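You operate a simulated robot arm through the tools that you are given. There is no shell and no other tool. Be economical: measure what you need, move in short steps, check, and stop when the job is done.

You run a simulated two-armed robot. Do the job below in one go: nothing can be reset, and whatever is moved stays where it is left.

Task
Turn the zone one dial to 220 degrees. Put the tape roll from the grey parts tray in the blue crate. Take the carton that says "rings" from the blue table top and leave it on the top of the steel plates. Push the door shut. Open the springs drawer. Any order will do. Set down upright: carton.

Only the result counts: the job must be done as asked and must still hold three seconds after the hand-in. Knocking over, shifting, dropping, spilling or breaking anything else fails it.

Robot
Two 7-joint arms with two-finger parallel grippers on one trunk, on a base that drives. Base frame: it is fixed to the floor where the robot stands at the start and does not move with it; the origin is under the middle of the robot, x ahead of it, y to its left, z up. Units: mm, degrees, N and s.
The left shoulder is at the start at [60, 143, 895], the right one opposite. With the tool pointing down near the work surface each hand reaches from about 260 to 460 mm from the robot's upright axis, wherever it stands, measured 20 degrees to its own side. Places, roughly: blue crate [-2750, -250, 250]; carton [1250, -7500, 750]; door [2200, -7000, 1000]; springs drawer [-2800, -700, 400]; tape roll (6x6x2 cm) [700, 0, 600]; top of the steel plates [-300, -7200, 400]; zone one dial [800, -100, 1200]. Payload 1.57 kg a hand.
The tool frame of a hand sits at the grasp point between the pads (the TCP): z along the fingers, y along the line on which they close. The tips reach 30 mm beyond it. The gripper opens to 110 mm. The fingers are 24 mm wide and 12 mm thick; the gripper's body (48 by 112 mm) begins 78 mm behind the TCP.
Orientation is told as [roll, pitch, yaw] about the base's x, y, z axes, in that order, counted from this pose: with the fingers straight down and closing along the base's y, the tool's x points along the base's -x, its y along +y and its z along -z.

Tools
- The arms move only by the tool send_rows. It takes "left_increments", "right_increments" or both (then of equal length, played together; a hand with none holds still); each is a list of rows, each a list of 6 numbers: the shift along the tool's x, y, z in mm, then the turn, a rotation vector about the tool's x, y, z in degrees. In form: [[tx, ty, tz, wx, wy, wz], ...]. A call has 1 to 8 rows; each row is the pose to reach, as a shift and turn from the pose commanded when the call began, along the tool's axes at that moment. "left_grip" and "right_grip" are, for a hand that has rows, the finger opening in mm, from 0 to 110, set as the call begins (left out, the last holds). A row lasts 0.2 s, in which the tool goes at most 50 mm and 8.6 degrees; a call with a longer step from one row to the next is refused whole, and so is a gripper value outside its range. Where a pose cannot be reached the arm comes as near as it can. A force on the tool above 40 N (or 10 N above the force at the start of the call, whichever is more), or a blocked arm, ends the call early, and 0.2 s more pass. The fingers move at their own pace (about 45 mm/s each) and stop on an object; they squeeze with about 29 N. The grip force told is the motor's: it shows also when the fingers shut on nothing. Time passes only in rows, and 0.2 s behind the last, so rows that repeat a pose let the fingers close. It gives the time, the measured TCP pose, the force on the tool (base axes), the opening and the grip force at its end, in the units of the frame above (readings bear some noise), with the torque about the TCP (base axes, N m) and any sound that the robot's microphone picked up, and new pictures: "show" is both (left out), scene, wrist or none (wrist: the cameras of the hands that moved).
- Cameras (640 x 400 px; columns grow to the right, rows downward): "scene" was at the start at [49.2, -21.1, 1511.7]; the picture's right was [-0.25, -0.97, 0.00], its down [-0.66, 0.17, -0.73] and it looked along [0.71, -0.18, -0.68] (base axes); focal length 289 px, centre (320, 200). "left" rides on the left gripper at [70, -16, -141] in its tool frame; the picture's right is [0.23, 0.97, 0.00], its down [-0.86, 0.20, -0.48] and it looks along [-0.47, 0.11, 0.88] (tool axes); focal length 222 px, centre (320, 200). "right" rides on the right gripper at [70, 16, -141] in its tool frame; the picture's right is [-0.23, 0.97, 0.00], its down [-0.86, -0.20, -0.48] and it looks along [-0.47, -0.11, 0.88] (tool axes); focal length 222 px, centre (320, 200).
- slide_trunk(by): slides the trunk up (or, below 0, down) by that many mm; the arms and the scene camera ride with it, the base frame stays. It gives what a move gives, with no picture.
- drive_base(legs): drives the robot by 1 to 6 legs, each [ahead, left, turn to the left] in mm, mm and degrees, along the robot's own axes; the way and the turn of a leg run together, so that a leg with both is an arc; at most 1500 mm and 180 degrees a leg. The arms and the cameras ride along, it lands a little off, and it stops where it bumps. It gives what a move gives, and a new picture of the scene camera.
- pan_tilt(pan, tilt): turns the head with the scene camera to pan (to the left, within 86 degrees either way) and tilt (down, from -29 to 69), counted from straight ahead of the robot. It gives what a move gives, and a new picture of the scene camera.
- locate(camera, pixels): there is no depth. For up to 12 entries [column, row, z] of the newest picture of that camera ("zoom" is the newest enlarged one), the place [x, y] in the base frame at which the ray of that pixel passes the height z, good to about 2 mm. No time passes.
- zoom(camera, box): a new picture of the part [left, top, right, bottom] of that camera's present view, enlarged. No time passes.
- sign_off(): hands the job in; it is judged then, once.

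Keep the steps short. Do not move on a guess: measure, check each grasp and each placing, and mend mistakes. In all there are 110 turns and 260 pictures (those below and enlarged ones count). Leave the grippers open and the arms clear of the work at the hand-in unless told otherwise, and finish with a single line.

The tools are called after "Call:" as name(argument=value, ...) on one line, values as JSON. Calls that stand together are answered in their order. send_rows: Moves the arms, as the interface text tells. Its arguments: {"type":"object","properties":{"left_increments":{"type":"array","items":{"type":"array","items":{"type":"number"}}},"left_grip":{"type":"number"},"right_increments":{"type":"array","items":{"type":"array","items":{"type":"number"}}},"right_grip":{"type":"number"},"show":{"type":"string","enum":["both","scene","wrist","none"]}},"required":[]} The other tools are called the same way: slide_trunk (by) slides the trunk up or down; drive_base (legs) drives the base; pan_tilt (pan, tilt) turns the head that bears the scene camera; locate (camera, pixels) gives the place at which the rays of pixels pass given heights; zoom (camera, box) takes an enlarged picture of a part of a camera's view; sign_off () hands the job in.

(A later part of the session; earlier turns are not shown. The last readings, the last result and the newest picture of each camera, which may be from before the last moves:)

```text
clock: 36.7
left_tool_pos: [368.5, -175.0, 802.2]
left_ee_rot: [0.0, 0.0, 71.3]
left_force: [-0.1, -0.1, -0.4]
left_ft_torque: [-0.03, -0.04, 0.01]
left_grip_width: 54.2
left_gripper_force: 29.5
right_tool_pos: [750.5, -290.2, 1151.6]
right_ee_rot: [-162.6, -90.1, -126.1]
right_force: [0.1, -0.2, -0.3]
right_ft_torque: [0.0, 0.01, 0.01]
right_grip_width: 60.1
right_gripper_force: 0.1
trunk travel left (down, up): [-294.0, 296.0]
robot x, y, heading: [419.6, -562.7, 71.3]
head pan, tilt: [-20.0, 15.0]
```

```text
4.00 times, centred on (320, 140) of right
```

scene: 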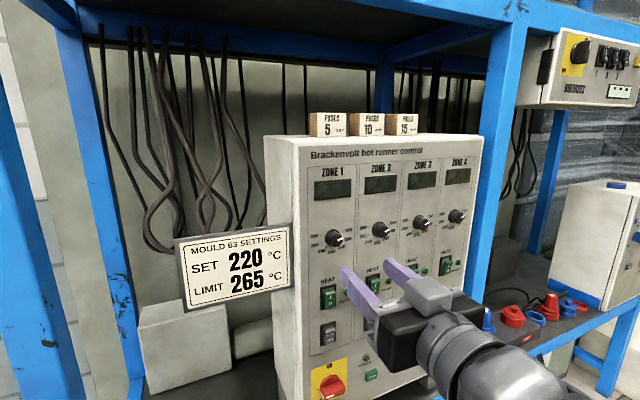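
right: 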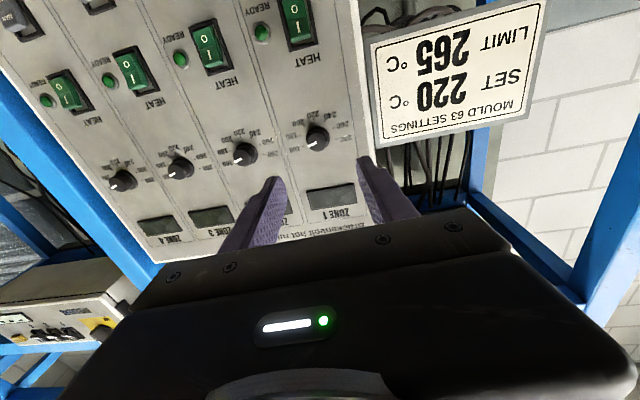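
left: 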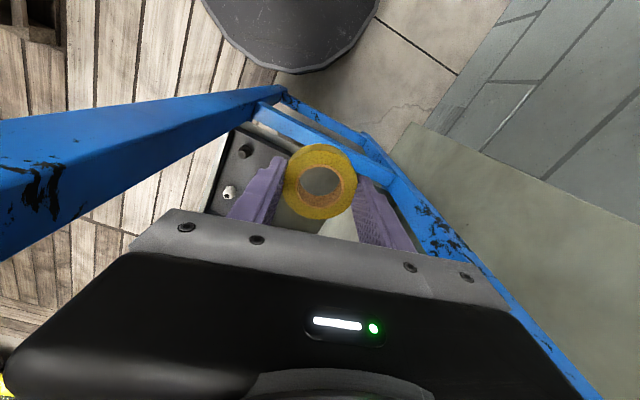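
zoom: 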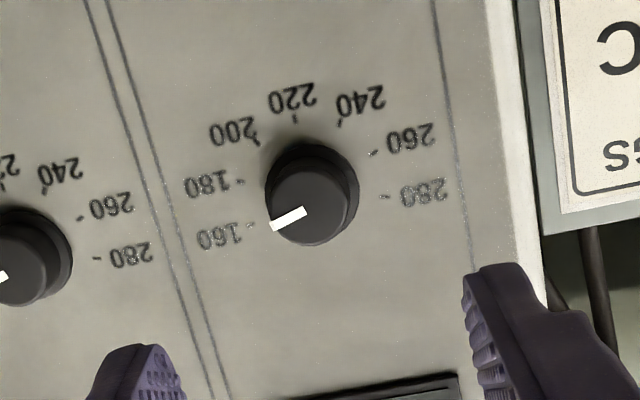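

The right view confirms the pointer is at 160, and the hand is centred on the dial (148 mm to the knob face). I'll pre-roll the hand -50° and approach to about 70 mm.

Call:
send_rows(right_increments=[[0, 0, 0, 0, 0, -8.5], [1, 0, 10, 0, 0, -17], [2, 0, 25, 0, 0, -25.5], [3, 0, 40, 0, 0, -34], [3, 0, 55, 0, 0, -42.5], [3, 0, 70, 0, 0, -50], [3, 0, 78, 0, 0, -50]], show="both")

Call:
zoom(camera="scene", box=[280, 190, 400, 270])

```text
clock: 38.3
left_tool_pos: [368.6, -174.7, 802.4]
left_ee_rot: [0.0, 0.1, 71.4]
left_force: [-0.6, -0.3, -0.3]
left_ft_torque: [0.01, -0.01, 0.0]
left_grip_width: 54.3
left_gripper_force: 29.2
right_tool_pos: [774.0, -216.5, 1149.4]
right_ee_rot: [-89.9, -39.9, 161.3]
right_force: [-0.1, -0.3, 0.3]
right_ft_torque: [0.0, -0.03, 0.03]
right_grip_width: 60.1
right_gripper_force: 0.1
trunk travel left (down, up): [-294.0, 296.0]
robot x, y, heading: [422.3, -567.6, 71.6]
head pan, tilt: [-20.0, 15.0]
```

scene: 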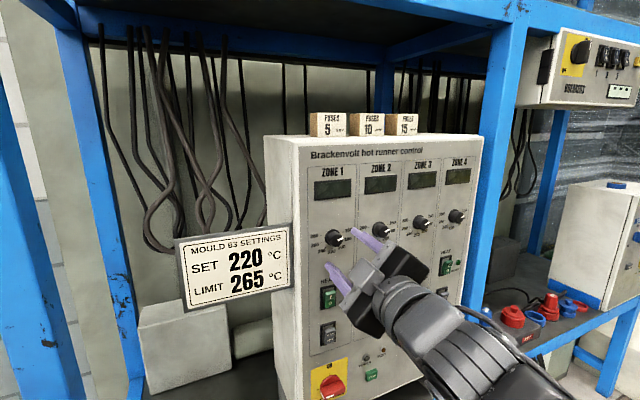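
right: 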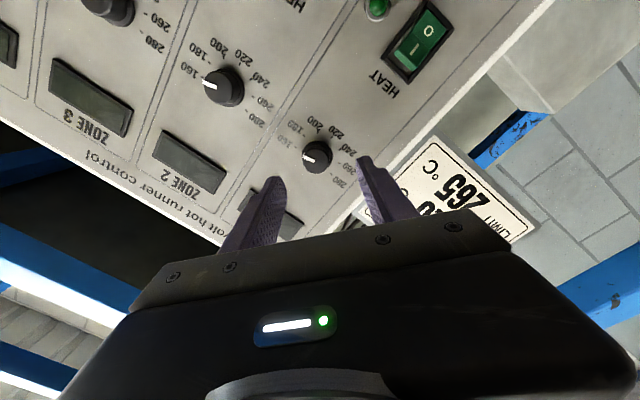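

```text
5.00 times, centred on (340, 230) of scene
```

zoom: 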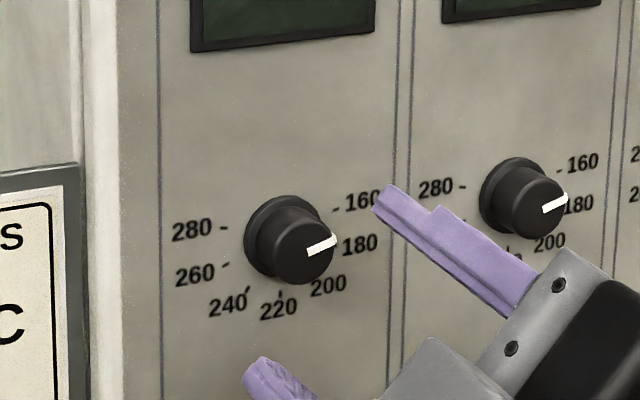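

Call:
zoom(camera="right", box=[270, 120, 366, 180])

```text
6.67 times, centred on (318, 150) of right
```

zoom: 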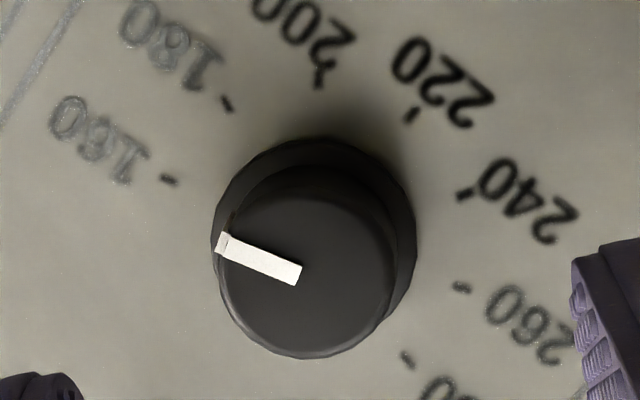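

The knob face is at (316,161), with the tool axis expected at (320.6,162), so I'll shift -4 mm in y. Then I'll advance 52 mm with the opening at 44 and close.

Call:
send_rows(right_increments=[[0, -4, 0, 0, 0, 0], [0, -4, 18, 0, 0, 0], [0, -4, 36, 0, 0, 0], [0, -4, 52, 0, 0, 0]], right_grip=48, show="both")

Call:
zoom(camera="right", box=[240, 120, 400, 220])

Call:
zoom(camera="scene", box=[280, 190, 400, 270])

```text
clock: 39.3
left_tool_pos: [368.0, -176.0, 800.8]
left_ee_rot: [0.0, -0.1, 71.3]
left_force: [-1.1, -0.3, 0.2]
left_ft_torque: [0.0, 0.0, 0.0]
left_grip_width: 54.3
left_gripper_force: 29.0
right_tool_pos: [793.3, -170.0, 1152.2]
right_ee_rot: [-89.9, -39.9, 161.3]
right_force: [-4.2, -12.6, -3.3]
right_ft_torque: [-0.37, 0.02, 0.43]
right_grip_width: 49.8
right_gripper_force: 1.5
trunk travel left (down, up): [-294.0, 296.0]
robot x, y, heading: [421.7, -564.5, 71.4]
head pan, tilt: [-20.0, 15.0]
```

scene: 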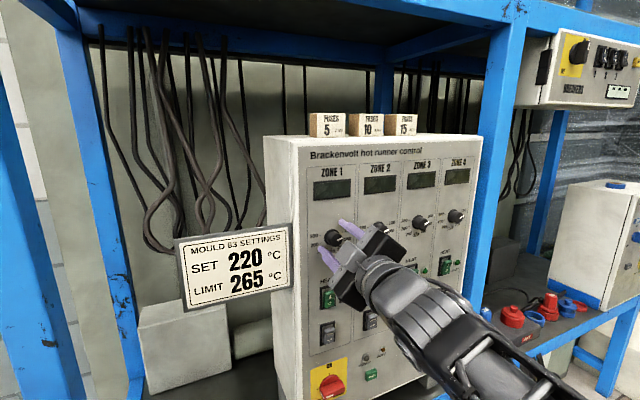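
right: 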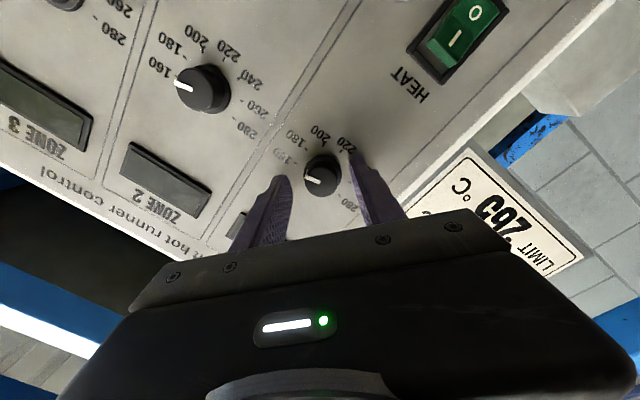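

```text
4.00 times, centred on (320, 170) of right
```

zoom: 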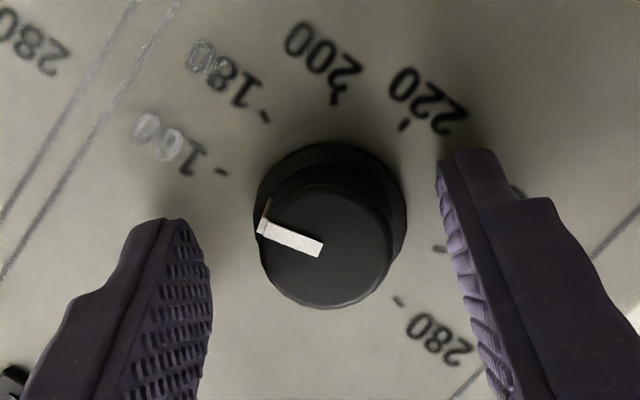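

```text
5.00 times, centred on (340, 230) of scene
```

zoom: 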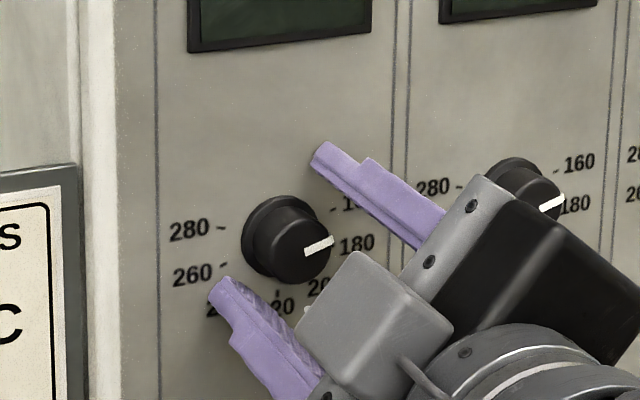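

The fingertips touched the panel (12.6 N), so I'll back off 5 mm. The knob at (321,182) is centred between the fingers, so I'll close.

Call:
send_rows(right_increments=[[0, 0, -5, 0, 0, 0], [0, 0, -6, 0, 0, 0]], show="none")

Call:
send_rows(right_increments=[[0, 0, 0, 0, 0, 0], [0, 0, 0, 0, 0, 0], [0, 0, 0, 0, 0, 0]], right_grip=15, show="wrist")

```text
clock: 39.9
left_tool_pos: [368.4, -175.3, 801.0]
left_ee_rot: [0.0, 0.1, 71.3]
left_force: [0.8, 0.6, -1.4]
left_ft_torque: [0.01, -0.02, 0.04]
left_grip_width: 54.0
left_gripper_force: 28.9
right_tool_pos: [792.0, -173.5, 1153.4]
right_ee_rot: [-89.8, -40.0, 161.3]
right_force: [-0.2, -0.3, 0.3]
right_ft_torque: [0.01, 0.0, 0.0]
right_grip_width: 48.2
right_gripper_force: 0.1
trunk travel left (down, up): [-294.0, 296.0]
robot x, y, heading: [420.0, -565.1, 71.1]
head pan, tilt: [-20.0, 15.0]
```

```text
clock: 40.7
left_tool_pos: [367.2, -173.9, 802.2]
left_ee_rot: [-0.1, 0.0, 71.3]
left_force: [-0.8, 0.7, -0.6]
left_ft_torque: [0.02, -0.01, 0.03]
left_grip_width: 54.3
left_gripper_force: 29.2
right_tool_pos: [790.7, -172.7, 1151.4]
right_ee_rot: [-89.7, -39.9, 161.2]
right_force: [-6.6, -1.8, -9.8]
right_ft_torque: [-0.3, 0.12, 0.54]
right_grip_width: 26.1
right_gripper_force: 27.8
trunk travel left (down, up): [-294.0, 296.0]
robot x, y, heading: [417.4, -566.5, 71.3]
head pan, tilt: [-20.0, 15.0]
```

right: 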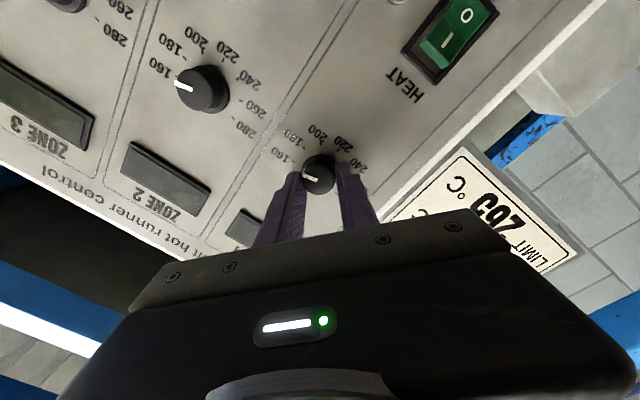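

Gripped at 26 mm with an 11 N side force along +y, so I'll ease 3 mm that way.

Call:
send_rows(right_increments=[[0, 1.5, 0, 0, 0, 0], [0, 3, 0, 0, 0, 0]], show="none")

```text
clock: 41.3
left_tool_pos: [368.5, -174.5, 801.3]
left_ee_rot: [-0.1, 0.0, 71.4]
left_force: [0.6, 0.5, 0.2]
left_ft_torque: [-0.01, -0.01, -0.03]
left_grip_width: 54.4
left_gripper_force: 29.0
right_tool_pos: [791.3, -172.9, 1151.2]
right_ee_rot: [-90.0, -40.1, 161.3]
right_force: [0.8, 3.0, 1.0]
right_ft_torque: [-0.98, 0.26, -0.41]
right_grip_width: 26.0
right_gripper_force: 37.2
trunk travel left (down, up): [-294.0, 296.0]
robot x, y, heading: [422.4, -563.3, 71.4]
head pan, tilt: [-20.0, 15.0]
```

Side force is gone. I'll turn 40° clockwise and check.

Call:
send_rows(right_increments=[[0, 0, 0, 0, 0, 8], [0, 0, 0, 0, 0, 16], [0, 0, 0, 0, 0, 24], [0, 0, 0, 0, 0, 32], [0, 0, 0, 0, 0, 40]], show="wrist")

Call:
zoom(camera="right", box=[240, 120, 400, 220])

```text
clock: 42.5
left_tool_pos: [368.6, -174.4, 802.5]
left_ee_rot: [0.0, -0.1, 71.3]
left_force: [0.4, -0.3, -0.9]
left_ft_torque: [-0.02, 0.01, 0.02]
left_grip_width: 54.5
left_gripper_force: 28.8
right_tool_pos: [791.4, -173.4, 1151.5]
right_ee_rot: [-90.9, -80.3, 162.1]
right_force: [13.2, 1.5, 15.3]
right_ft_torque: [-0.5, 0.08, -0.05]
right_grip_width: 26.1
right_gripper_force: 37.3
trunk travel left (down, up): [-294.0, 296.0]
robot x, y, heading: [419.8, -563.9, 71.3]
head pan, tilt: [-20.0, 15.0]
```

right: 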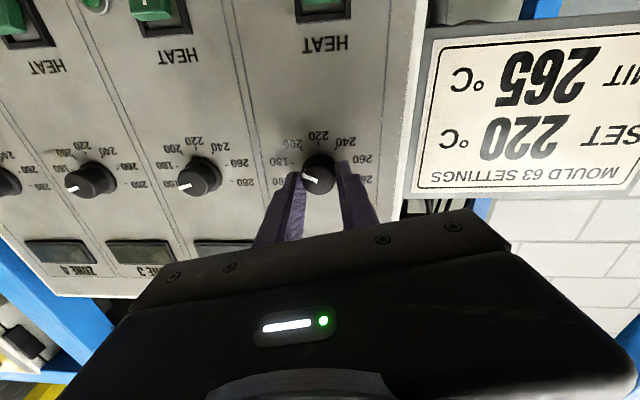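

```text
4.00 times, centred on (320, 170) of right
```

zoom: 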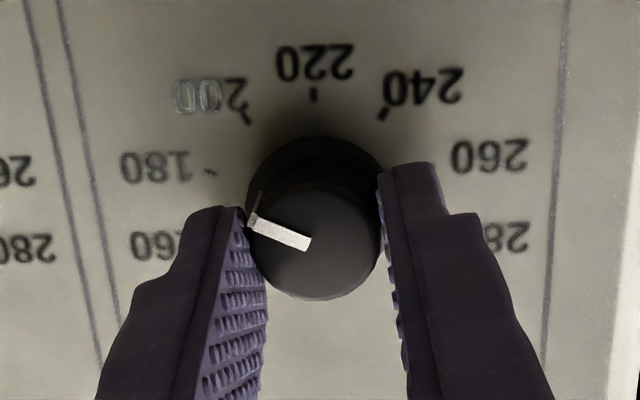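

The knob turns with the hand and the pointer is now near 182. I'll ease off the side force (right and up) and turn another 40°.

Call:
send_rows(right_increments=[[-2, -2, 0, 0, 0, 0], [-3, -3, 0, 0, 0, 8], [-3, -3, 0, 0, 0, 16], [-3, -3, 0, 0, 0, 24], [-3, -3, 0, 0, 0, 32], [-3, -3, 0, 0, 0, 40]], show="wrist")

Call:
zoom(camera="right", box=[240, 120, 400, 220])

```text
clock: 43.9
left_tool_pos: [367.5, -175.9, 801.7]
left_ee_rot: [0.1, 0.0, 71.3]
left_force: [0.1, -0.3, -0.3]
left_ft_torque: [0.0, -0.01, 0.02]
left_grip_width: 54.6
left_gripper_force: 29.1
right_tool_pos: [793.0, -174.1, 1151.7]
right_ee_rot: [89.3, -59.8, -18.1]
right_force: [2.1, -9.9, -7.8]
right_ft_torque: [-0.69, 0.17, 0.54]
right_grip_width: 26.1
right_gripper_force: 37.3
trunk travel left (down, up): [-294.0, 296.0]
robot x, y, heading: [420.1, -563.1, 71.4]
head pan, tilt: [-20.0, 15.0]
```

right: 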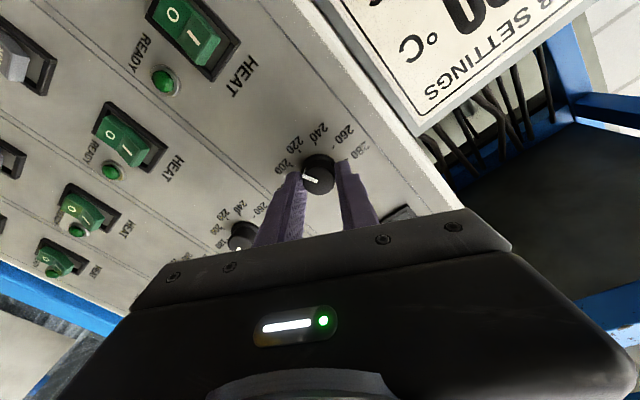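

```text
4.00 times, centred on (320, 170) of right
```

zoom: 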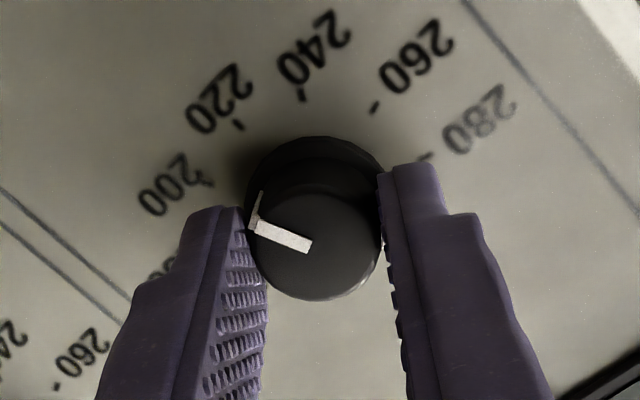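

Turned 80° so far, reading about 204. The last 28° comes next.

Call:
send_rows(right_increments=[[0, 0, 0, 0, 0, 7], [0, 0, 0, 0, 0, 14], [0, 0, 0, 0, 0, 21], [0, 0, 0, 0, 0, 28]], show="wrist")

Call:
zoom(camera="right", box=[240, 120, 400, 220])

```text
clock: 44.9
left_tool_pos: [368.3, -175.0, 800.5]
left_ee_rot: [0.0, 0.1, 71.4]
left_force: [-0.4, 0.4, 0.1]
left_ft_torque: [-0.02, -0.01, -0.02]
left_grip_width: 53.9
left_gripper_force: 28.8
right_tool_pos: [793.7, -175.0, 1151.0]
right_ee_rot: [89.6, -31.8, -18.5]
right_force: [2.0, -14.5, -20.5]
right_ft_torque: [-0.57, 0.14, 0.54]
right_grip_width: 25.7
right_gripper_force: 36.6
trunk travel left (down, up): [-294.0, 296.0]
robot x, y, heading: [417.9, -560.8, 71.2]
head pan, tilt: [-20.0, 15.0]
```

right: 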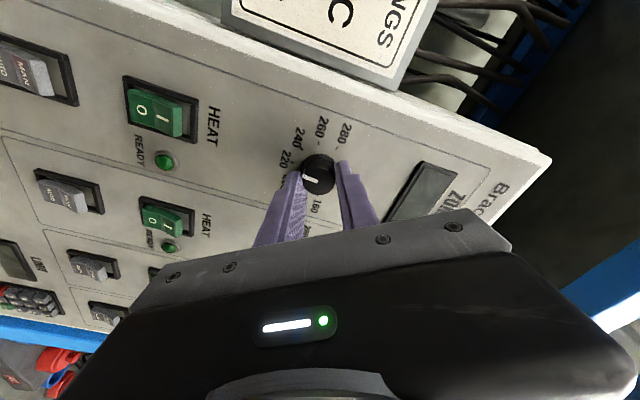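

```text
4.00 times, centred on (320, 170) of right
```

zoom: 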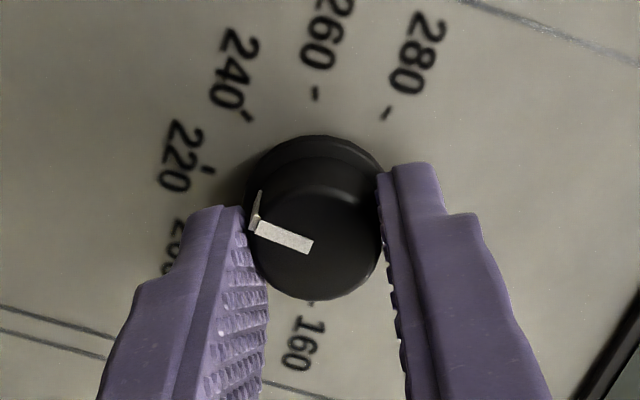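

The pointer lines up with 220 as far as the parallax shows. I'll relieve the side load, open, and back away to check.

Call:
send_rows(right_increments=[[1, -1.7, -1, 0, 0, 0], [2, -3.4, -2, 0, 0, 0]], show="none")

Call:
send_rows(right_increments=[[0, 0, 0, 0, 0, 0], [0, 0, 0, 0, 0, 0], [0, 0, -30, 0, 0, 0], [0, 0, -70, 0, 0, 0], [0, 0, -110, 0, 0, 0]], right_grip=60, show="wrist")

Call:
zoom(camera="right", box=[270, 110, 366, 170])

Call:
zoom(camera="scene", box=[300, 216, 364, 256])

```text
clock: 45.5
left_tool_pos: [368.4, -174.1, 801.4]
left_ee_rot: [0.0, 0.1, 71.4]
left_force: [-0.9, 0.3, -0.7]
left_ft_torque: [-0.03, -0.01, 0.02]
left_grip_width: 54.1
left_gripper_force: 29.2
right_tool_pos: [793.8, -172.8, 1152.1]
right_ee_rot: [90.1, -31.8, -18.8]
right_force: [10.7, 7.7, -4.5]
right_ft_torque: [-0.22, 0.01, 0.67]
right_grip_width: 25.7
right_gripper_force: 37.3
trunk travel left (down, up): [-294.0, 296.0]
robot x, y, heading: [421.0, -563.8, 71.4]
head pan, tilt: [-20.0, 15.0]
```

```text
clock: 46.7
left_tool_pos: [368.5, -175.0, 801.3]
left_ee_rot: [-0.1, 0.0, 71.3]
left_force: [1.0, -0.1, -1.0]
left_ft_torque: [-0.01, 0.02, -0.02]
left_grip_width: 54.3
left_gripper_force: 28.8
right_tool_pos: [757.1, -279.9, 1149.6]
right_ee_rot: [89.9, -32.0, -18.6]
right_force: [0.1, -1.0, 0.5]
right_ft_torque: [0.03, 0.0, -0.02]
right_grip_width: 60.0
right_gripper_force: 0.1
trunk travel left (down, up): [-294.0, 296.0]
robot x, y, heading: [419.6, -563.4, 71.2]
head pan, tilt: [-20.0, 15.0]
```

right: 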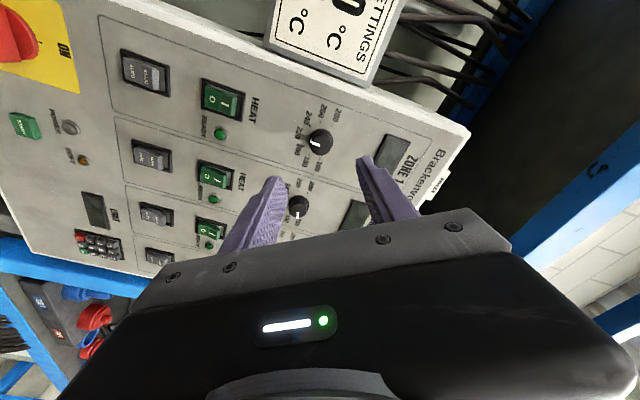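

```text
6.67 times, centred on (318, 140) of right
```

zoom: 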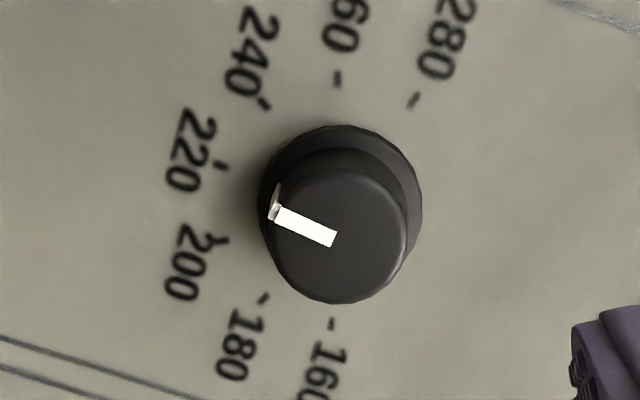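

```text
10.00 times, centred on (332, 236) of scene
```

zoom: 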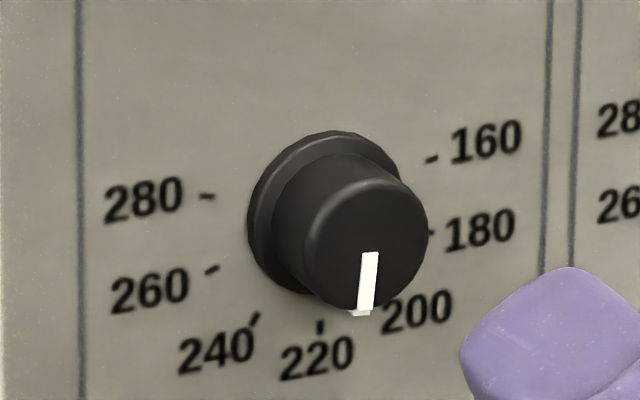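

The pointer reads about 224 (roughly 8° past the 220 mark in both views). I'll regrasp and turn back 8°; the knob at (320.7,146) is exactly on the tool axis.

Call:
send_rows(right_increments=[[0, 0, 40, 0, 0, 0], [0, 0, 80, 0, 0, 0], [0, 0, 100, 0, 0, 0], [0, 0, 108, 0, 0, 0]], right_grip=48, show="none")

Call:
send_rows(right_increments=[[0, 0, 0, 0, 0, 0], [0, 0, 0, 0, 0, 0], [0, 0, 0, 0, 0, 0]], right_grip=15, show="none")

Call:
send_rows(right_increments=[[0, 0, 0, 0, 0, -4], [0, 0, 0, 0, 0, -8], [0, 0, 0, 0, 0, -8]], show="none")

Call:
send_rows(right_increments=[[0, 0, 0, 0, 0, 0], [0, 0, 0, 0, 0, 0], [0, 0, -30, 0, 0, 0], [0, 0, -70, 0, 0, 0], [0, 0, -110, 0, 0, 0]], right_grip=60, show="wrist")

Call:
zoom(camera="right", box=[270, 110, 366, 170])

Call:
zoom(camera="scene", box=[300, 216, 364, 256])

```text
clock: 47.7
left_tool_pos: [367.1, -173.9, 801.5]
left_ee_rot: [-0.1, 0.0, 71.3]
left_force: [0.0, 0.2, -0.3]
left_ft_torque: [0.0, 0.02, -0.01]
left_grip_width: 54.3
left_gripper_force: 29.3
right_tool_pos: [792.2, -177.2, 1150.2]
right_ee_rot: [90.0, -32.0, -18.5]
right_force: [0.8, 0.2, -0.2]
right_ft_torque: [0.0, -0.02, -0.04]
right_grip_width: 47.8
right_gripper_force: 0.0
trunk travel left (down, up): [-294.0, 296.0]
robot x, y, heading: [421.6, -565.1, 71.5]
head pan, tilt: [-20.0, 15.0]
```

```text
clock: 48.5
left_tool_pos: [367.4, -174.9, 802.9]
left_ee_rot: [-0.1, 0.0, 71.4]
left_force: [0.7, -0.5, -0.5]
left_ft_torque: [-0.01, -0.02, 0.06]
left_grip_width: 54.3
left_gripper_force: 29.7
right_tool_pos: [791.3, -177.4, 1151.0]
right_ee_rot: [90.0, -32.0, -18.6]
right_force: [0.3, 2.5, 2.2]
right_ft_torque: [0.2, -0.05, 0.21]
right_grip_width: 25.4
right_gripper_force: 28.0
trunk travel left (down, up): [-294.0, 296.0]
robot x, y, heading: [422.7, -561.4, 71.5]
head pan, tilt: [-20.0, 15.0]
```

```text
clock: 49.3
left_tool_pos: [367.8, -173.4, 801.0]
left_ee_rot: [-0.2, 0.0, 71.2]
left_force: [-0.8, -0.3, -1.0]
left_ft_torque: [0.0, 0.0, -0.01]
left_grip_width: 54.3
left_gripper_force: 29.6
right_tool_pos: [791.0, -177.5, 1149.7]
right_ee_rot: [90.0, -40.0, -18.6]
right_force: [2.2, 5.5, 5.6]
right_ft_torque: [0.72, -0.19, -0.24]
right_grip_width: 25.7
right_gripper_force: 37.3
trunk travel left (down, up): [-294.0, 296.0]
robot x, y, heading: [423.7, -563.7, 71.1]
head pan, tilt: [-20.0, 15.0]
```

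```text
clock: 50.5
left_tool_pos: [367.1, -175.7, 802.6]
left_ee_rot: [-0.2, 0.1, 71.4]
left_force: [0.3, -0.2, -0.7]
left_ft_torque: [0.0, -0.01, 0.01]
left_grip_width: 54.1
left_gripper_force: 29.3
right_tool_pos: [754.5, -283.6, 1151.7]
right_ee_rot: [89.8, -40.0, -18.5]
right_force: [0.1, 0.3, 0.0]
right_ft_torque: [-0.02, 0.01, 0.02]
right_grip_width: 60.0
right_gripper_force: 0.1
trunk travel left (down, up): [-294.0, 296.0]
robot x, y, heading: [420.0, -565.3, 71.4]
head pan, tilt: [-20.0, 15.0]
```

right: 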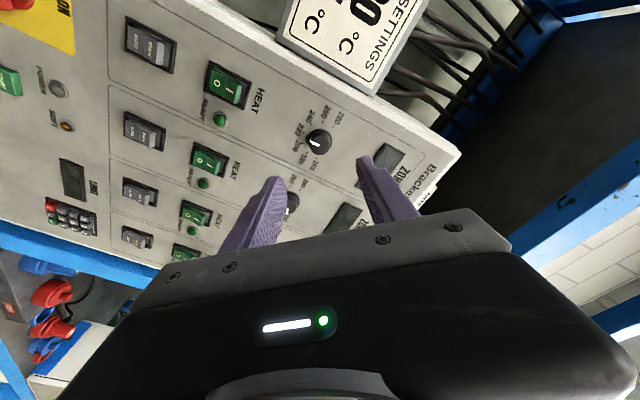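

```text
6.67 times, centred on (318, 140) of right
```

zoom: 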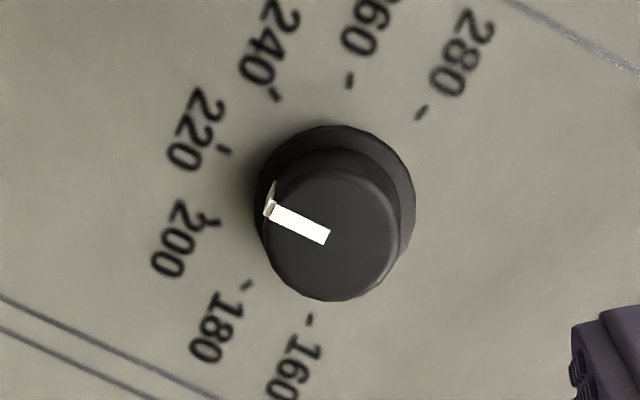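

```text
10.00 times, centred on (332, 236) of scene
```

zoom: 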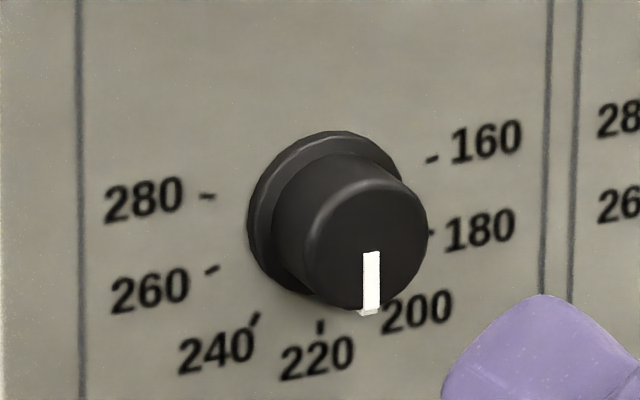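

The pointer is now within 1° of the 220 mark, so the dial is done. Next I'll unroll and pull back the right hand, then look left along the way to the crate.

Call:
send_rows(right_increments=[[0, 0, -10, 0, 0, -8], [0, 0, -20, 0, 0, -16], [0, 0, -30, 0, 0, -24], [0, 0, -40, 0, 0, -32], [0, 0, -50, 0, 0, -40], [0, 0, -50, 0, 0, -48], [0, 0, -50, 0, 0, -50]], right_grip=60, show="none")

Call:
drive_base(legs=[[0, 1250, 0]])

Call:
pan_tilt(pan=86, tilt=25)

```text
clock: 52.1
left_tool_pos: [369.0, -174.7, 801.3]
left_ee_rot: [-0.1, 0.0, 71.3]
left_force: [0.3, -0.5, 0.3]
left_ft_torque: [0.01, -0.01, -0.03]
left_grip_width: 54.1
left_gripper_force: 28.9
right_tool_pos: [738.8, -329.7, 1149.6]
right_ee_rot: [-56.5, -89.7, 127.8]
right_force: [-0.1, -0.4, 0.2]
right_ft_torque: [0.04, 0.02, 0.03]
right_grip_width: 60.0
right_gripper_force: 0.1
trunk travel left (down, up): [-294.0, 296.0]
robot x, y, heading: [424.9, -563.8, 71.4]
head pan, tilt: [-20.0, 15.0]
```

```text
clock: 58.4
left_tool_pos: [-815.3, 215.6, 800.9]
left_ee_rot: [-0.1, 0.0, 71.9]
left_force: [0.6, 0.3, -0.1]
left_ft_torque: [0.04, 0.0, 0.03]
left_grip_width: 54.6
left_gripper_force: 29.1
right_tool_pos: [-441.5, 64.5, 1149.7]
right_ee_rot: [-13.0, -89.9, 85.0]
right_force: [0.1, 0.7, -1.0]
right_ft_torque: [0.03, 0.02, 0.0]
right_grip_width: 59.9
right_gripper_force: 0.1
trunk travel left (down, up): [-294.0, 296.0]
robot x, y, heading: [-758.4, -173.6, 72.1]
head pan, tilt: [-20.0, 15.0]
```

scene: 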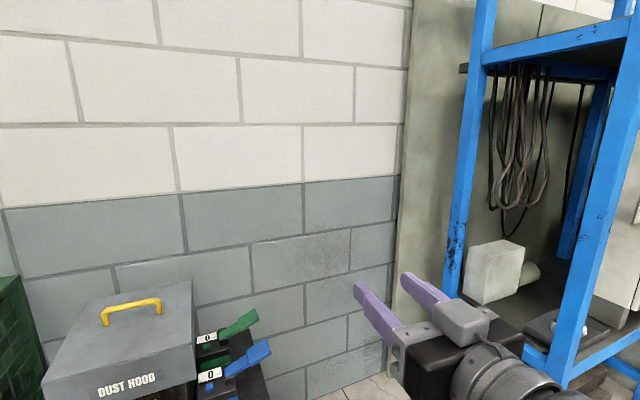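

```text
clock: 60.2
left_tool_pos: [-816.4, 215.0, 801.6]
left_ee_rot: [-0.1, 0.1, 72.0]
left_force: [0.4, -0.2, -0.6]
left_ft_torque: [0.02, -0.03, -0.01]
left_grip_width: 54.4
left_gripper_force: 29.1
right_tool_pos: [-441.6, 65.1, 1150.3]
right_ee_rot: [-12.6, -89.8, 84.7]
right_force: [-0.5, -0.6, -0.4]
right_ft_torque: [0.01, 0.01, -0.04]
right_grip_width: 60.0
right_gripper_force: 0.1
trunk travel left (down, up): [-294.0, 296.0]
robot x, y, heading: [-759.3, -169.7, 72.1]
head pan, tilt: [85.9, 25.0]
```

scene: 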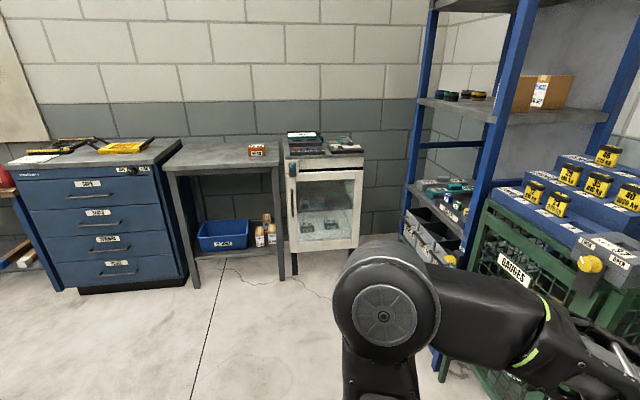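

Call:
drive_base(legs=[[0, 0, 107.9], [600, 0, 0]])

Call:
pan_tilt(pan=8, tilt=35)

```text
clock: 68.2
left_tool_pos: [-1713.1, -350.5, 802.1]
left_ee_rot: [-0.2, 0.0, -179.9]
left_force: [0.0, -0.1, -0.2]
left_ft_torque: [0.0, -0.03, 0.01]
left_grip_width: 54.4
left_gripper_force: 28.7
right_tool_pos: [-1684.1, 51.2, 1149.6]
right_ee_rot: [-12.3, -89.9, -167.7]
right_force: [-0.3, -0.3, -0.4]
right_ft_torque: [-0.01, 0.01, 0.0]
right_grip_width: 59.8
right_gripper_force: 0.0
trunk travel left (down, up): [-294.0, 296.0]
robot x, y, heading: [-1358.5, -177.7, -180.1]
head pan, tilt: [85.9, 25.0]
```

scene: 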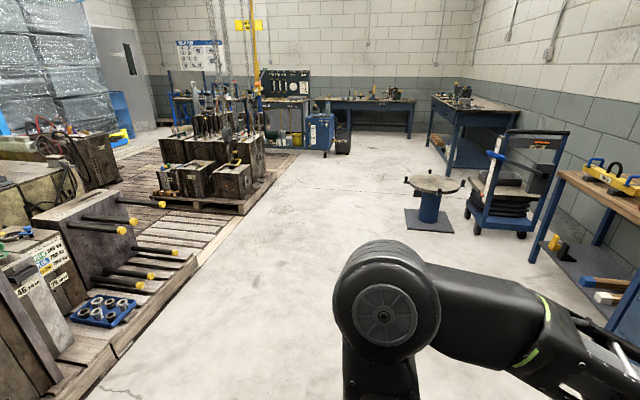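

```text
clock: 69.7
left_tool_pos: [-1711.9, -351.0, 801.3]
left_ee_rot: [-0.1, 0.0, -180.0]
left_force: [-0.2, 0.7, 0.2]
left_ft_torque: [-0.02, -0.03, -0.01]
left_grip_width: 54.4
left_gripper_force: 28.7
right_tool_pos: [-1685.9, 50.4, 1150.2]
right_ee_rot: [-14.7, -89.8, -165.2]
right_force: [-0.3, 0.8, -0.5]
right_ft_torque: [0.01, -0.01, 0.01]
right_grip_width: 60.1
right_gripper_force: 0.1
trunk travel left (down, up): [-294.0, 296.0]
robot x, y, heading: [-1360.8, -177.5, -179.9]
head pan, tilt: [8.0, 35.0]
```

scene: 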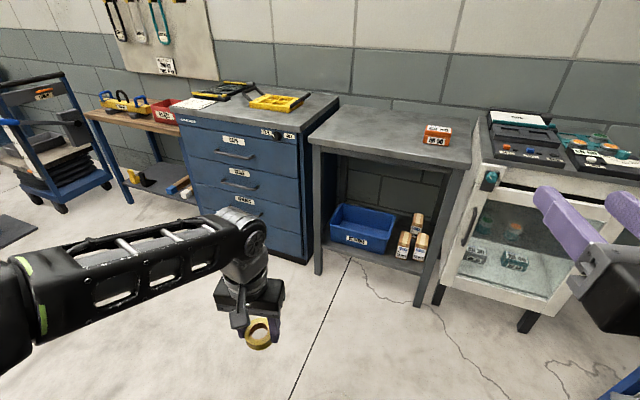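

Call:
locate(camera="scene", pixels=[[318, 274, 0], [418, 306, 0], [312, 140, 750], [465, 165, 750], [330, 240, 200], [390, 253, 200], [332, 210, 330], [397, 215, 330], [330, 226, 330], [390, 237, 330], [303, 258, 0]])

Call:
zoom(camera="scene", box=[300, 90, 480, 320])

Call:
zoom(camera="scene", box=[170, 80, 330, 260])

```text
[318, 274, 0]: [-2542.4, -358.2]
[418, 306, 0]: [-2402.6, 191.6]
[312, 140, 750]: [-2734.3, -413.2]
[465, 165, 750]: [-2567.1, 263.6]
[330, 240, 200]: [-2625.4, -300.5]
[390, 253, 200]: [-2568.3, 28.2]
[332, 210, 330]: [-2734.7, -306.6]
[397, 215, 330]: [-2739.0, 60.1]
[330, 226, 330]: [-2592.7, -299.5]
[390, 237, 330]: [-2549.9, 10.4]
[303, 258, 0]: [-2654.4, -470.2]
```

```text
1.74 times, centred on (390, 205) of scene
```

zoom: 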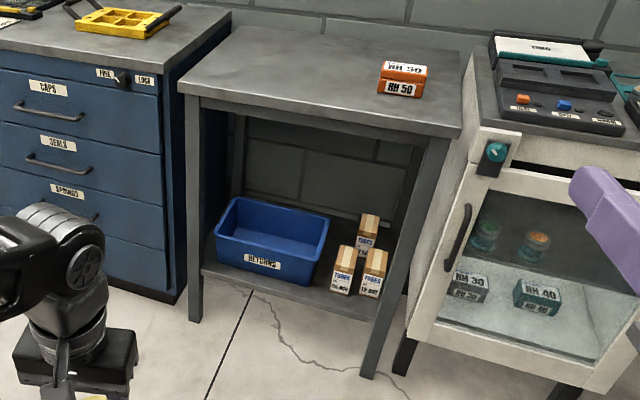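

```text
2.22 times, centred on (250, 170) of scene
```

zoom: 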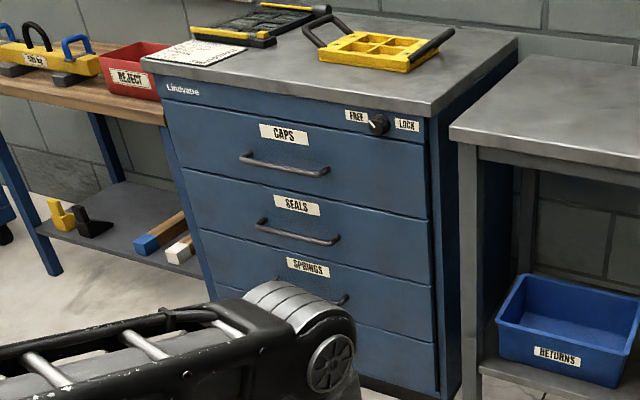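

The crate is on the shelf under the table (rim z≈330, table front turned about 14°, top z≈815). I'll drive closer and square up with the table front.

Call:
drive_base(legs=[[0, 0, -14.2], [450, 0, 0]])

Call:
pan_tilt(pan=15, tilt=42)

```text
clock: 73.3
left_tool_pos: [-2179.2, -149.6, 801.5]
left_ee_rot: [-0.1, 0.0, 165.9]
left_force: [-0.1, 0.0, 0.3]
left_ft_torque: [0.01, 0.04, -0.02]
left_grip_width: 54.2
left_gripper_force: 28.6
right_tool_pos: [-2053.3, 232.5, 1149.8]
right_ee_rot: [-14.3, -89.9, -180.0]
right_force: [0.1, -0.7, -0.5]
right_ft_torque: [0.0, 0.01, -0.01]
right_grip_width: 60.0
right_gripper_force: 0.1
trunk travel left (down, up): [-294.0, 296.0]
robot x, y, heading: [-1794.7, -67.5, 166.1]
head pan, tilt: [8.0, 35.0]
```

scene: 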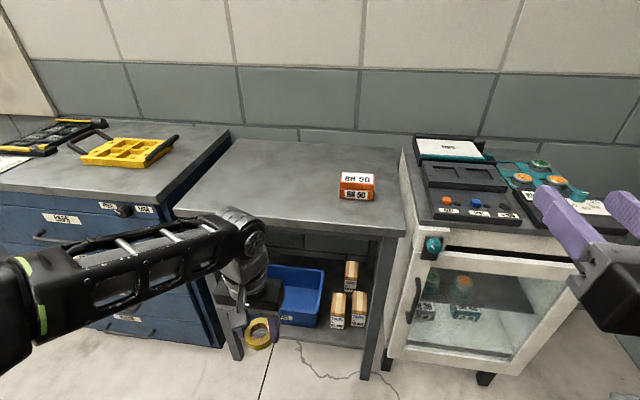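

```text
clock: 73.9
left_tool_pos: [-2178.7, -148.9, 801.4]
left_ee_rot: [-0.2, -0.1, 165.9]
left_force: [0.4, 0.4, -1.1]
left_ft_torque: [0.0, 0.02, 0.0]
left_grip_width: 54.4
left_gripper_force: 29.0
right_tool_pos: [-2052.9, 234.1, 1149.7]
right_ee_rot: [-20.1, -89.8, -174.0]
right_force: [0.6, 0.8, 0.0]
right_ft_torque: [0.0, 0.01, 0.03]
right_grip_width: 60.3
right_gripper_force: 0.2
trunk travel left (down, up): [-294.0, 296.0]
robot x, y, heading: [-1792.7, -64.8, 165.9]
head pan, tilt: [15.0, 42.0]
```

scene: 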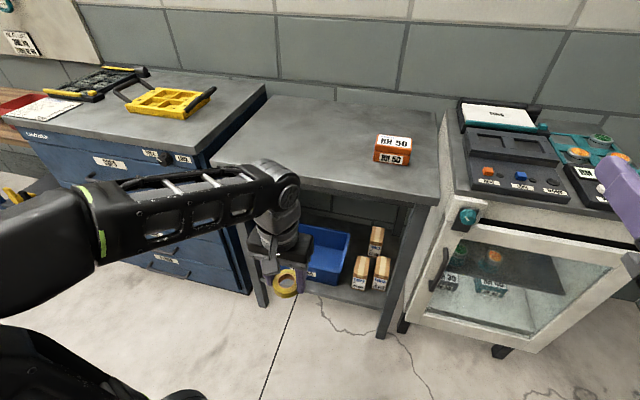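

Call:
locate(camera="scene", pixels=[[262, 307, 0], [381, 338, 0], [252, 292, 0], [240, 175, 815], [437, 203, 815], [311, 278, 225], [345, 287, 225], [306, 262, 330], [346, 265, 330], [350, 232, 330], [304, 226, 330]])

Call:
zoom(camera="scene", box=[230, 180, 430, 340])

```text
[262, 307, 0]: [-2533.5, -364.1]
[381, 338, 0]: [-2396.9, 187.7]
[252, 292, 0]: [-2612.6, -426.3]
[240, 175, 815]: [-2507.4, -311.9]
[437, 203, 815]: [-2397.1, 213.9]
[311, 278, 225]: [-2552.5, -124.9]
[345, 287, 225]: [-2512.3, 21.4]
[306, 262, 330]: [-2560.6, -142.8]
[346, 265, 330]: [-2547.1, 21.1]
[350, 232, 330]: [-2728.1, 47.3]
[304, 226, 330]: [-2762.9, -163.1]
```

```text
2.50 times, centred on (330, 260) of scene
```

zoom: 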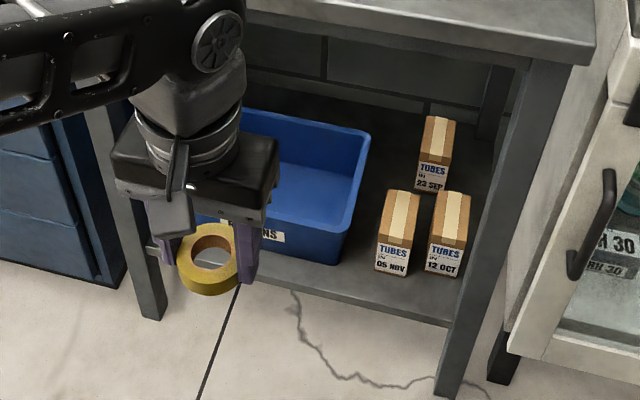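

I'll lower the trunk 200 mm, then pitch the left hand 45° forward and set it at crate-entry height, well clear of the table.

Call:
slide_trunk(by=-200)

Call:
send_rows(left_increments=[[-26, -4, 20, 0, -6, 0], [-52, -8, 45, 0, -12, 0], [-78, -12, 70, 0, -18, 0], [-104, -16, 95, 0, -24, 0], [-130, -20, 120, 0, -30, 0], [-156, -24, 145, 0, -36, 0], [-182, -26, 170, 0, -42, 0], [-206, -26, 190, 0, -45, 0]], show="both")

```text
clock: 76.1
left_tool_pos: [-2178.2, -150.9, 601.4]
left_ee_rot: [-0.1, 0.0, 165.9]
left_force: [0.5, 0.1, 0.1]
left_ft_torque: [0.01, -0.01, -0.04]
left_grip_width: 54.2
left_gripper_force: 29.2
right_tool_pos: [-2054.0, 233.3, 949.8]
right_ee_rot: [-15.5, -89.9, -178.7]
right_force: [-0.6, -0.3, 0.3]
right_ft_torque: [0.02, 0.01, 0.0]
right_grip_width: 59.7
right_gripper_force: 0.0
trunk travel left (down, up): [-94.0, 496.0]
robot x, y, heading: [-1794.5, -63.4, 166.0]
head pan, tilt: [15.0, 42.0]
```

```text
clock: 77.9
left_tool_pos: [-2371.7, -74.0, 412.3]
left_ee_rot: [-0.2, -45.2, 166.0]
left_force: [-0.1, 0.2, 0.0]
left_ft_torque: [-0.02, -0.03, 0.05]
left_grip_width: 54.5
left_gripper_force: 28.6
right_tool_pos: [-2053.5, 233.8, 950.7]
right_ee_rot: [-15.3, -89.8, -178.7]
right_force: [0.1, -0.7, -0.3]
right_ft_torque: [0.0, -0.02, 0.04]
right_grip_width: 59.9
right_gripper_force: 0.0
trunk travel left (down, up): [-94.0, 496.0]
robot x, y, heading: [-1790.5, -67.1, 166.0]
head pan, tilt: [15.0, 42.0]
```

scene: 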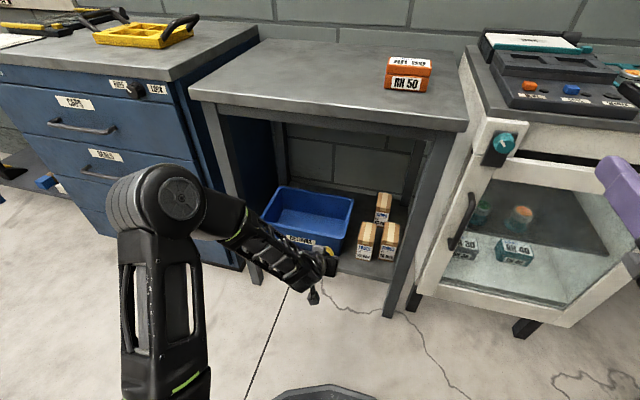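
left: 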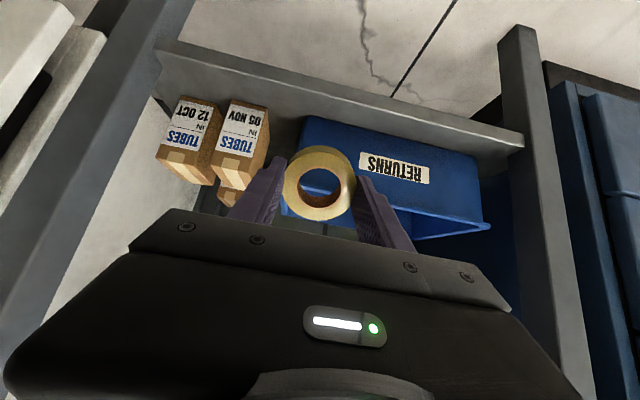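

Call:
locate(camera="scene", pixels=[[262, 219, 330], [344, 238, 330], [353, 200, 330], [282, 187, 330], [252, 283, 0], [390, 317, 0], [266, 245, 225]])

Call:
locate(camera="left", pixels=[[303, 116, 225], [475, 155, 225], [490, 225, 330], [305, 140, 330]])

Call:
zoom(camera="scene", box=[220, 160, 380, 320])

```text
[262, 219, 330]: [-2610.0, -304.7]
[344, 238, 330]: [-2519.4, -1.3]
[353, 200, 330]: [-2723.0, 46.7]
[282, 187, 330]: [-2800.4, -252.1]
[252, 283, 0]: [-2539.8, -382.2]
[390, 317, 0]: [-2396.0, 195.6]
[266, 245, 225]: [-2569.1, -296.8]
```

```text
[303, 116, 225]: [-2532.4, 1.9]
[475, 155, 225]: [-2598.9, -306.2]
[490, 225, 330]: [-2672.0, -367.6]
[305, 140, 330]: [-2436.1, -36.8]
```

```text
2.50 times, centred on (300, 240) of scene
```

zoom: 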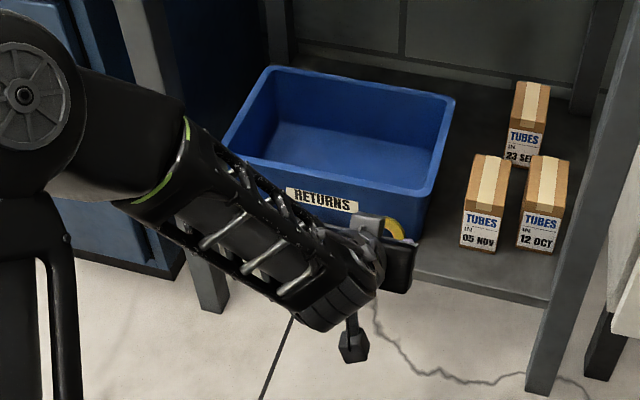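

The crate rim corners centre at [-2663, -128]. I'll raise the tape 15 mm, shift left 122 mm, and drive in 251 mm so the tape sits above the crate.

Call:
send_rows(left_increments=[[-10.6, 0, -10.6, 0, 0, 0]], show="none")

Call:
drive_base(legs=[[0, 122, 0], [180, 0, 0]])

```text
clock: 78.3
left_tool_pos: [-2371.0, -75.3, 426.6]
left_ee_rot: [-0.1, -45.0, 166.0]
left_force: [0.7, 0.1, -1.4]
left_ft_torque: [-0.03, -0.02, 0.03]
left_grip_width: 54.4
left_gripper_force: 28.9
right_tool_pos: [-2054.0, 234.0, 949.2]
right_ee_rot: [-16.8, -90.0, -177.3]
right_force: [0.1, -0.5, 0.1]
right_ft_torque: [0.02, 0.03, -0.02]
right_grip_width: 59.8
right_gripper_force: 0.0
trunk travel left (down, up): [-94.0, 496.0]
robot x, y, heading: [-1794.3, -69.5, 166.0]
head pan, tilt: [15.0, 42.0]
```

```text
clock: 80.7
left_tool_pos: [-2577.8, -150.4, 426.7]
left_ee_rot: [-0.1, -45.0, 166.0]
left_force: [0.3, 0.5, -0.5]
left_ft_torque: [-0.02, -0.02, -0.02]
left_grip_width: 54.4
left_gripper_force: 29.2
right_tool_pos: [-2260.2, 157.7, 950.3]
right_ee_rot: [-18.0, -89.8, -176.2]
right_force: [1.0, 0.6, -0.6]
right_ft_torque: [-0.01, -0.01, 0.0]
right_grip_width: 59.9
right_gripper_force: 0.0
trunk travel left (down, up): [-94.0, 496.0]
robot x, y, heading: [-2001.6, -138.8, 166.0]
head pan, tilt: [15.0, 42.0]
```

scene: 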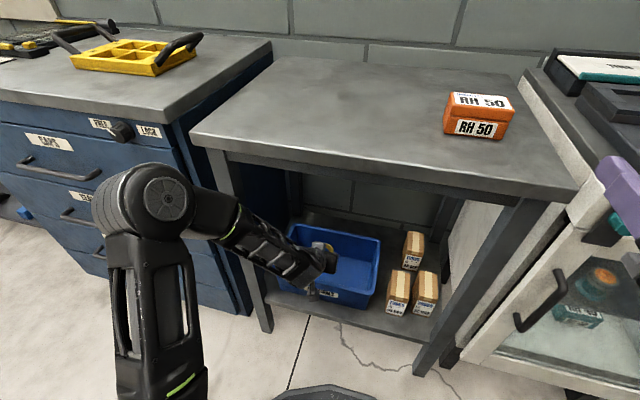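

Call:
send_rows(left_increments=[[-16, 0, 16, 0, 0, 0], [-33, 0, 33, 0, 0, 0], [-50, 0, 50, 0, 0, 0], [-50, 0, 50, 0, 0, 0]], show="both")

```text
clock: 81.7
left_tool_pos: [-2646.1, -133.0, 425.9]
left_ee_rot: [-0.1, -45.0, 166.0]
left_force: [-0.1, 0.4, 0.0]
left_ft_torque: [0.02, -0.05, 0.0]
left_grip_width: 54.6
left_gripper_force: 28.7
right_tool_pos: [-2260.4, 158.6, 950.7]
right_ee_rot: [-20.3, -89.9, -173.7]
right_force: [0.2, -0.2, 0.2]
right_ft_torque: [-0.02, -0.01, -0.02]
right_grip_width: 59.8
right_gripper_force: 0.1
trunk travel left (down, up): [-94.0, 496.0]
robot x, y, heading: [-1997.8, -140.7, 166.0]
head pan, tilt: [15.0, 42.0]
```

scene: 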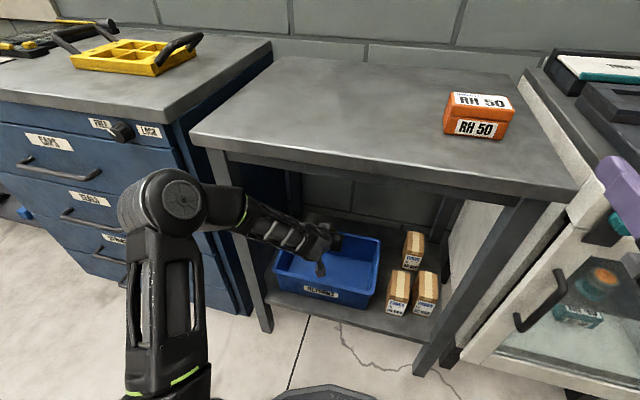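
left: 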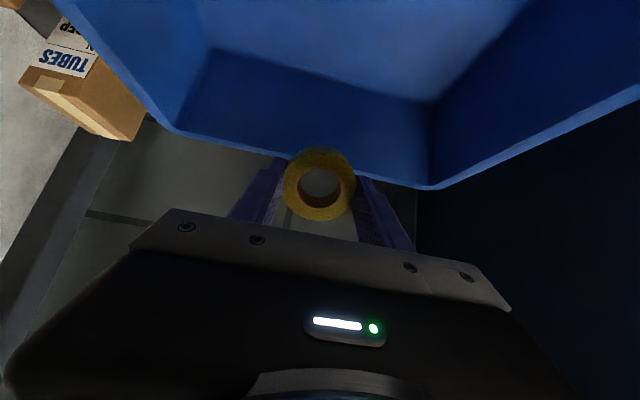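

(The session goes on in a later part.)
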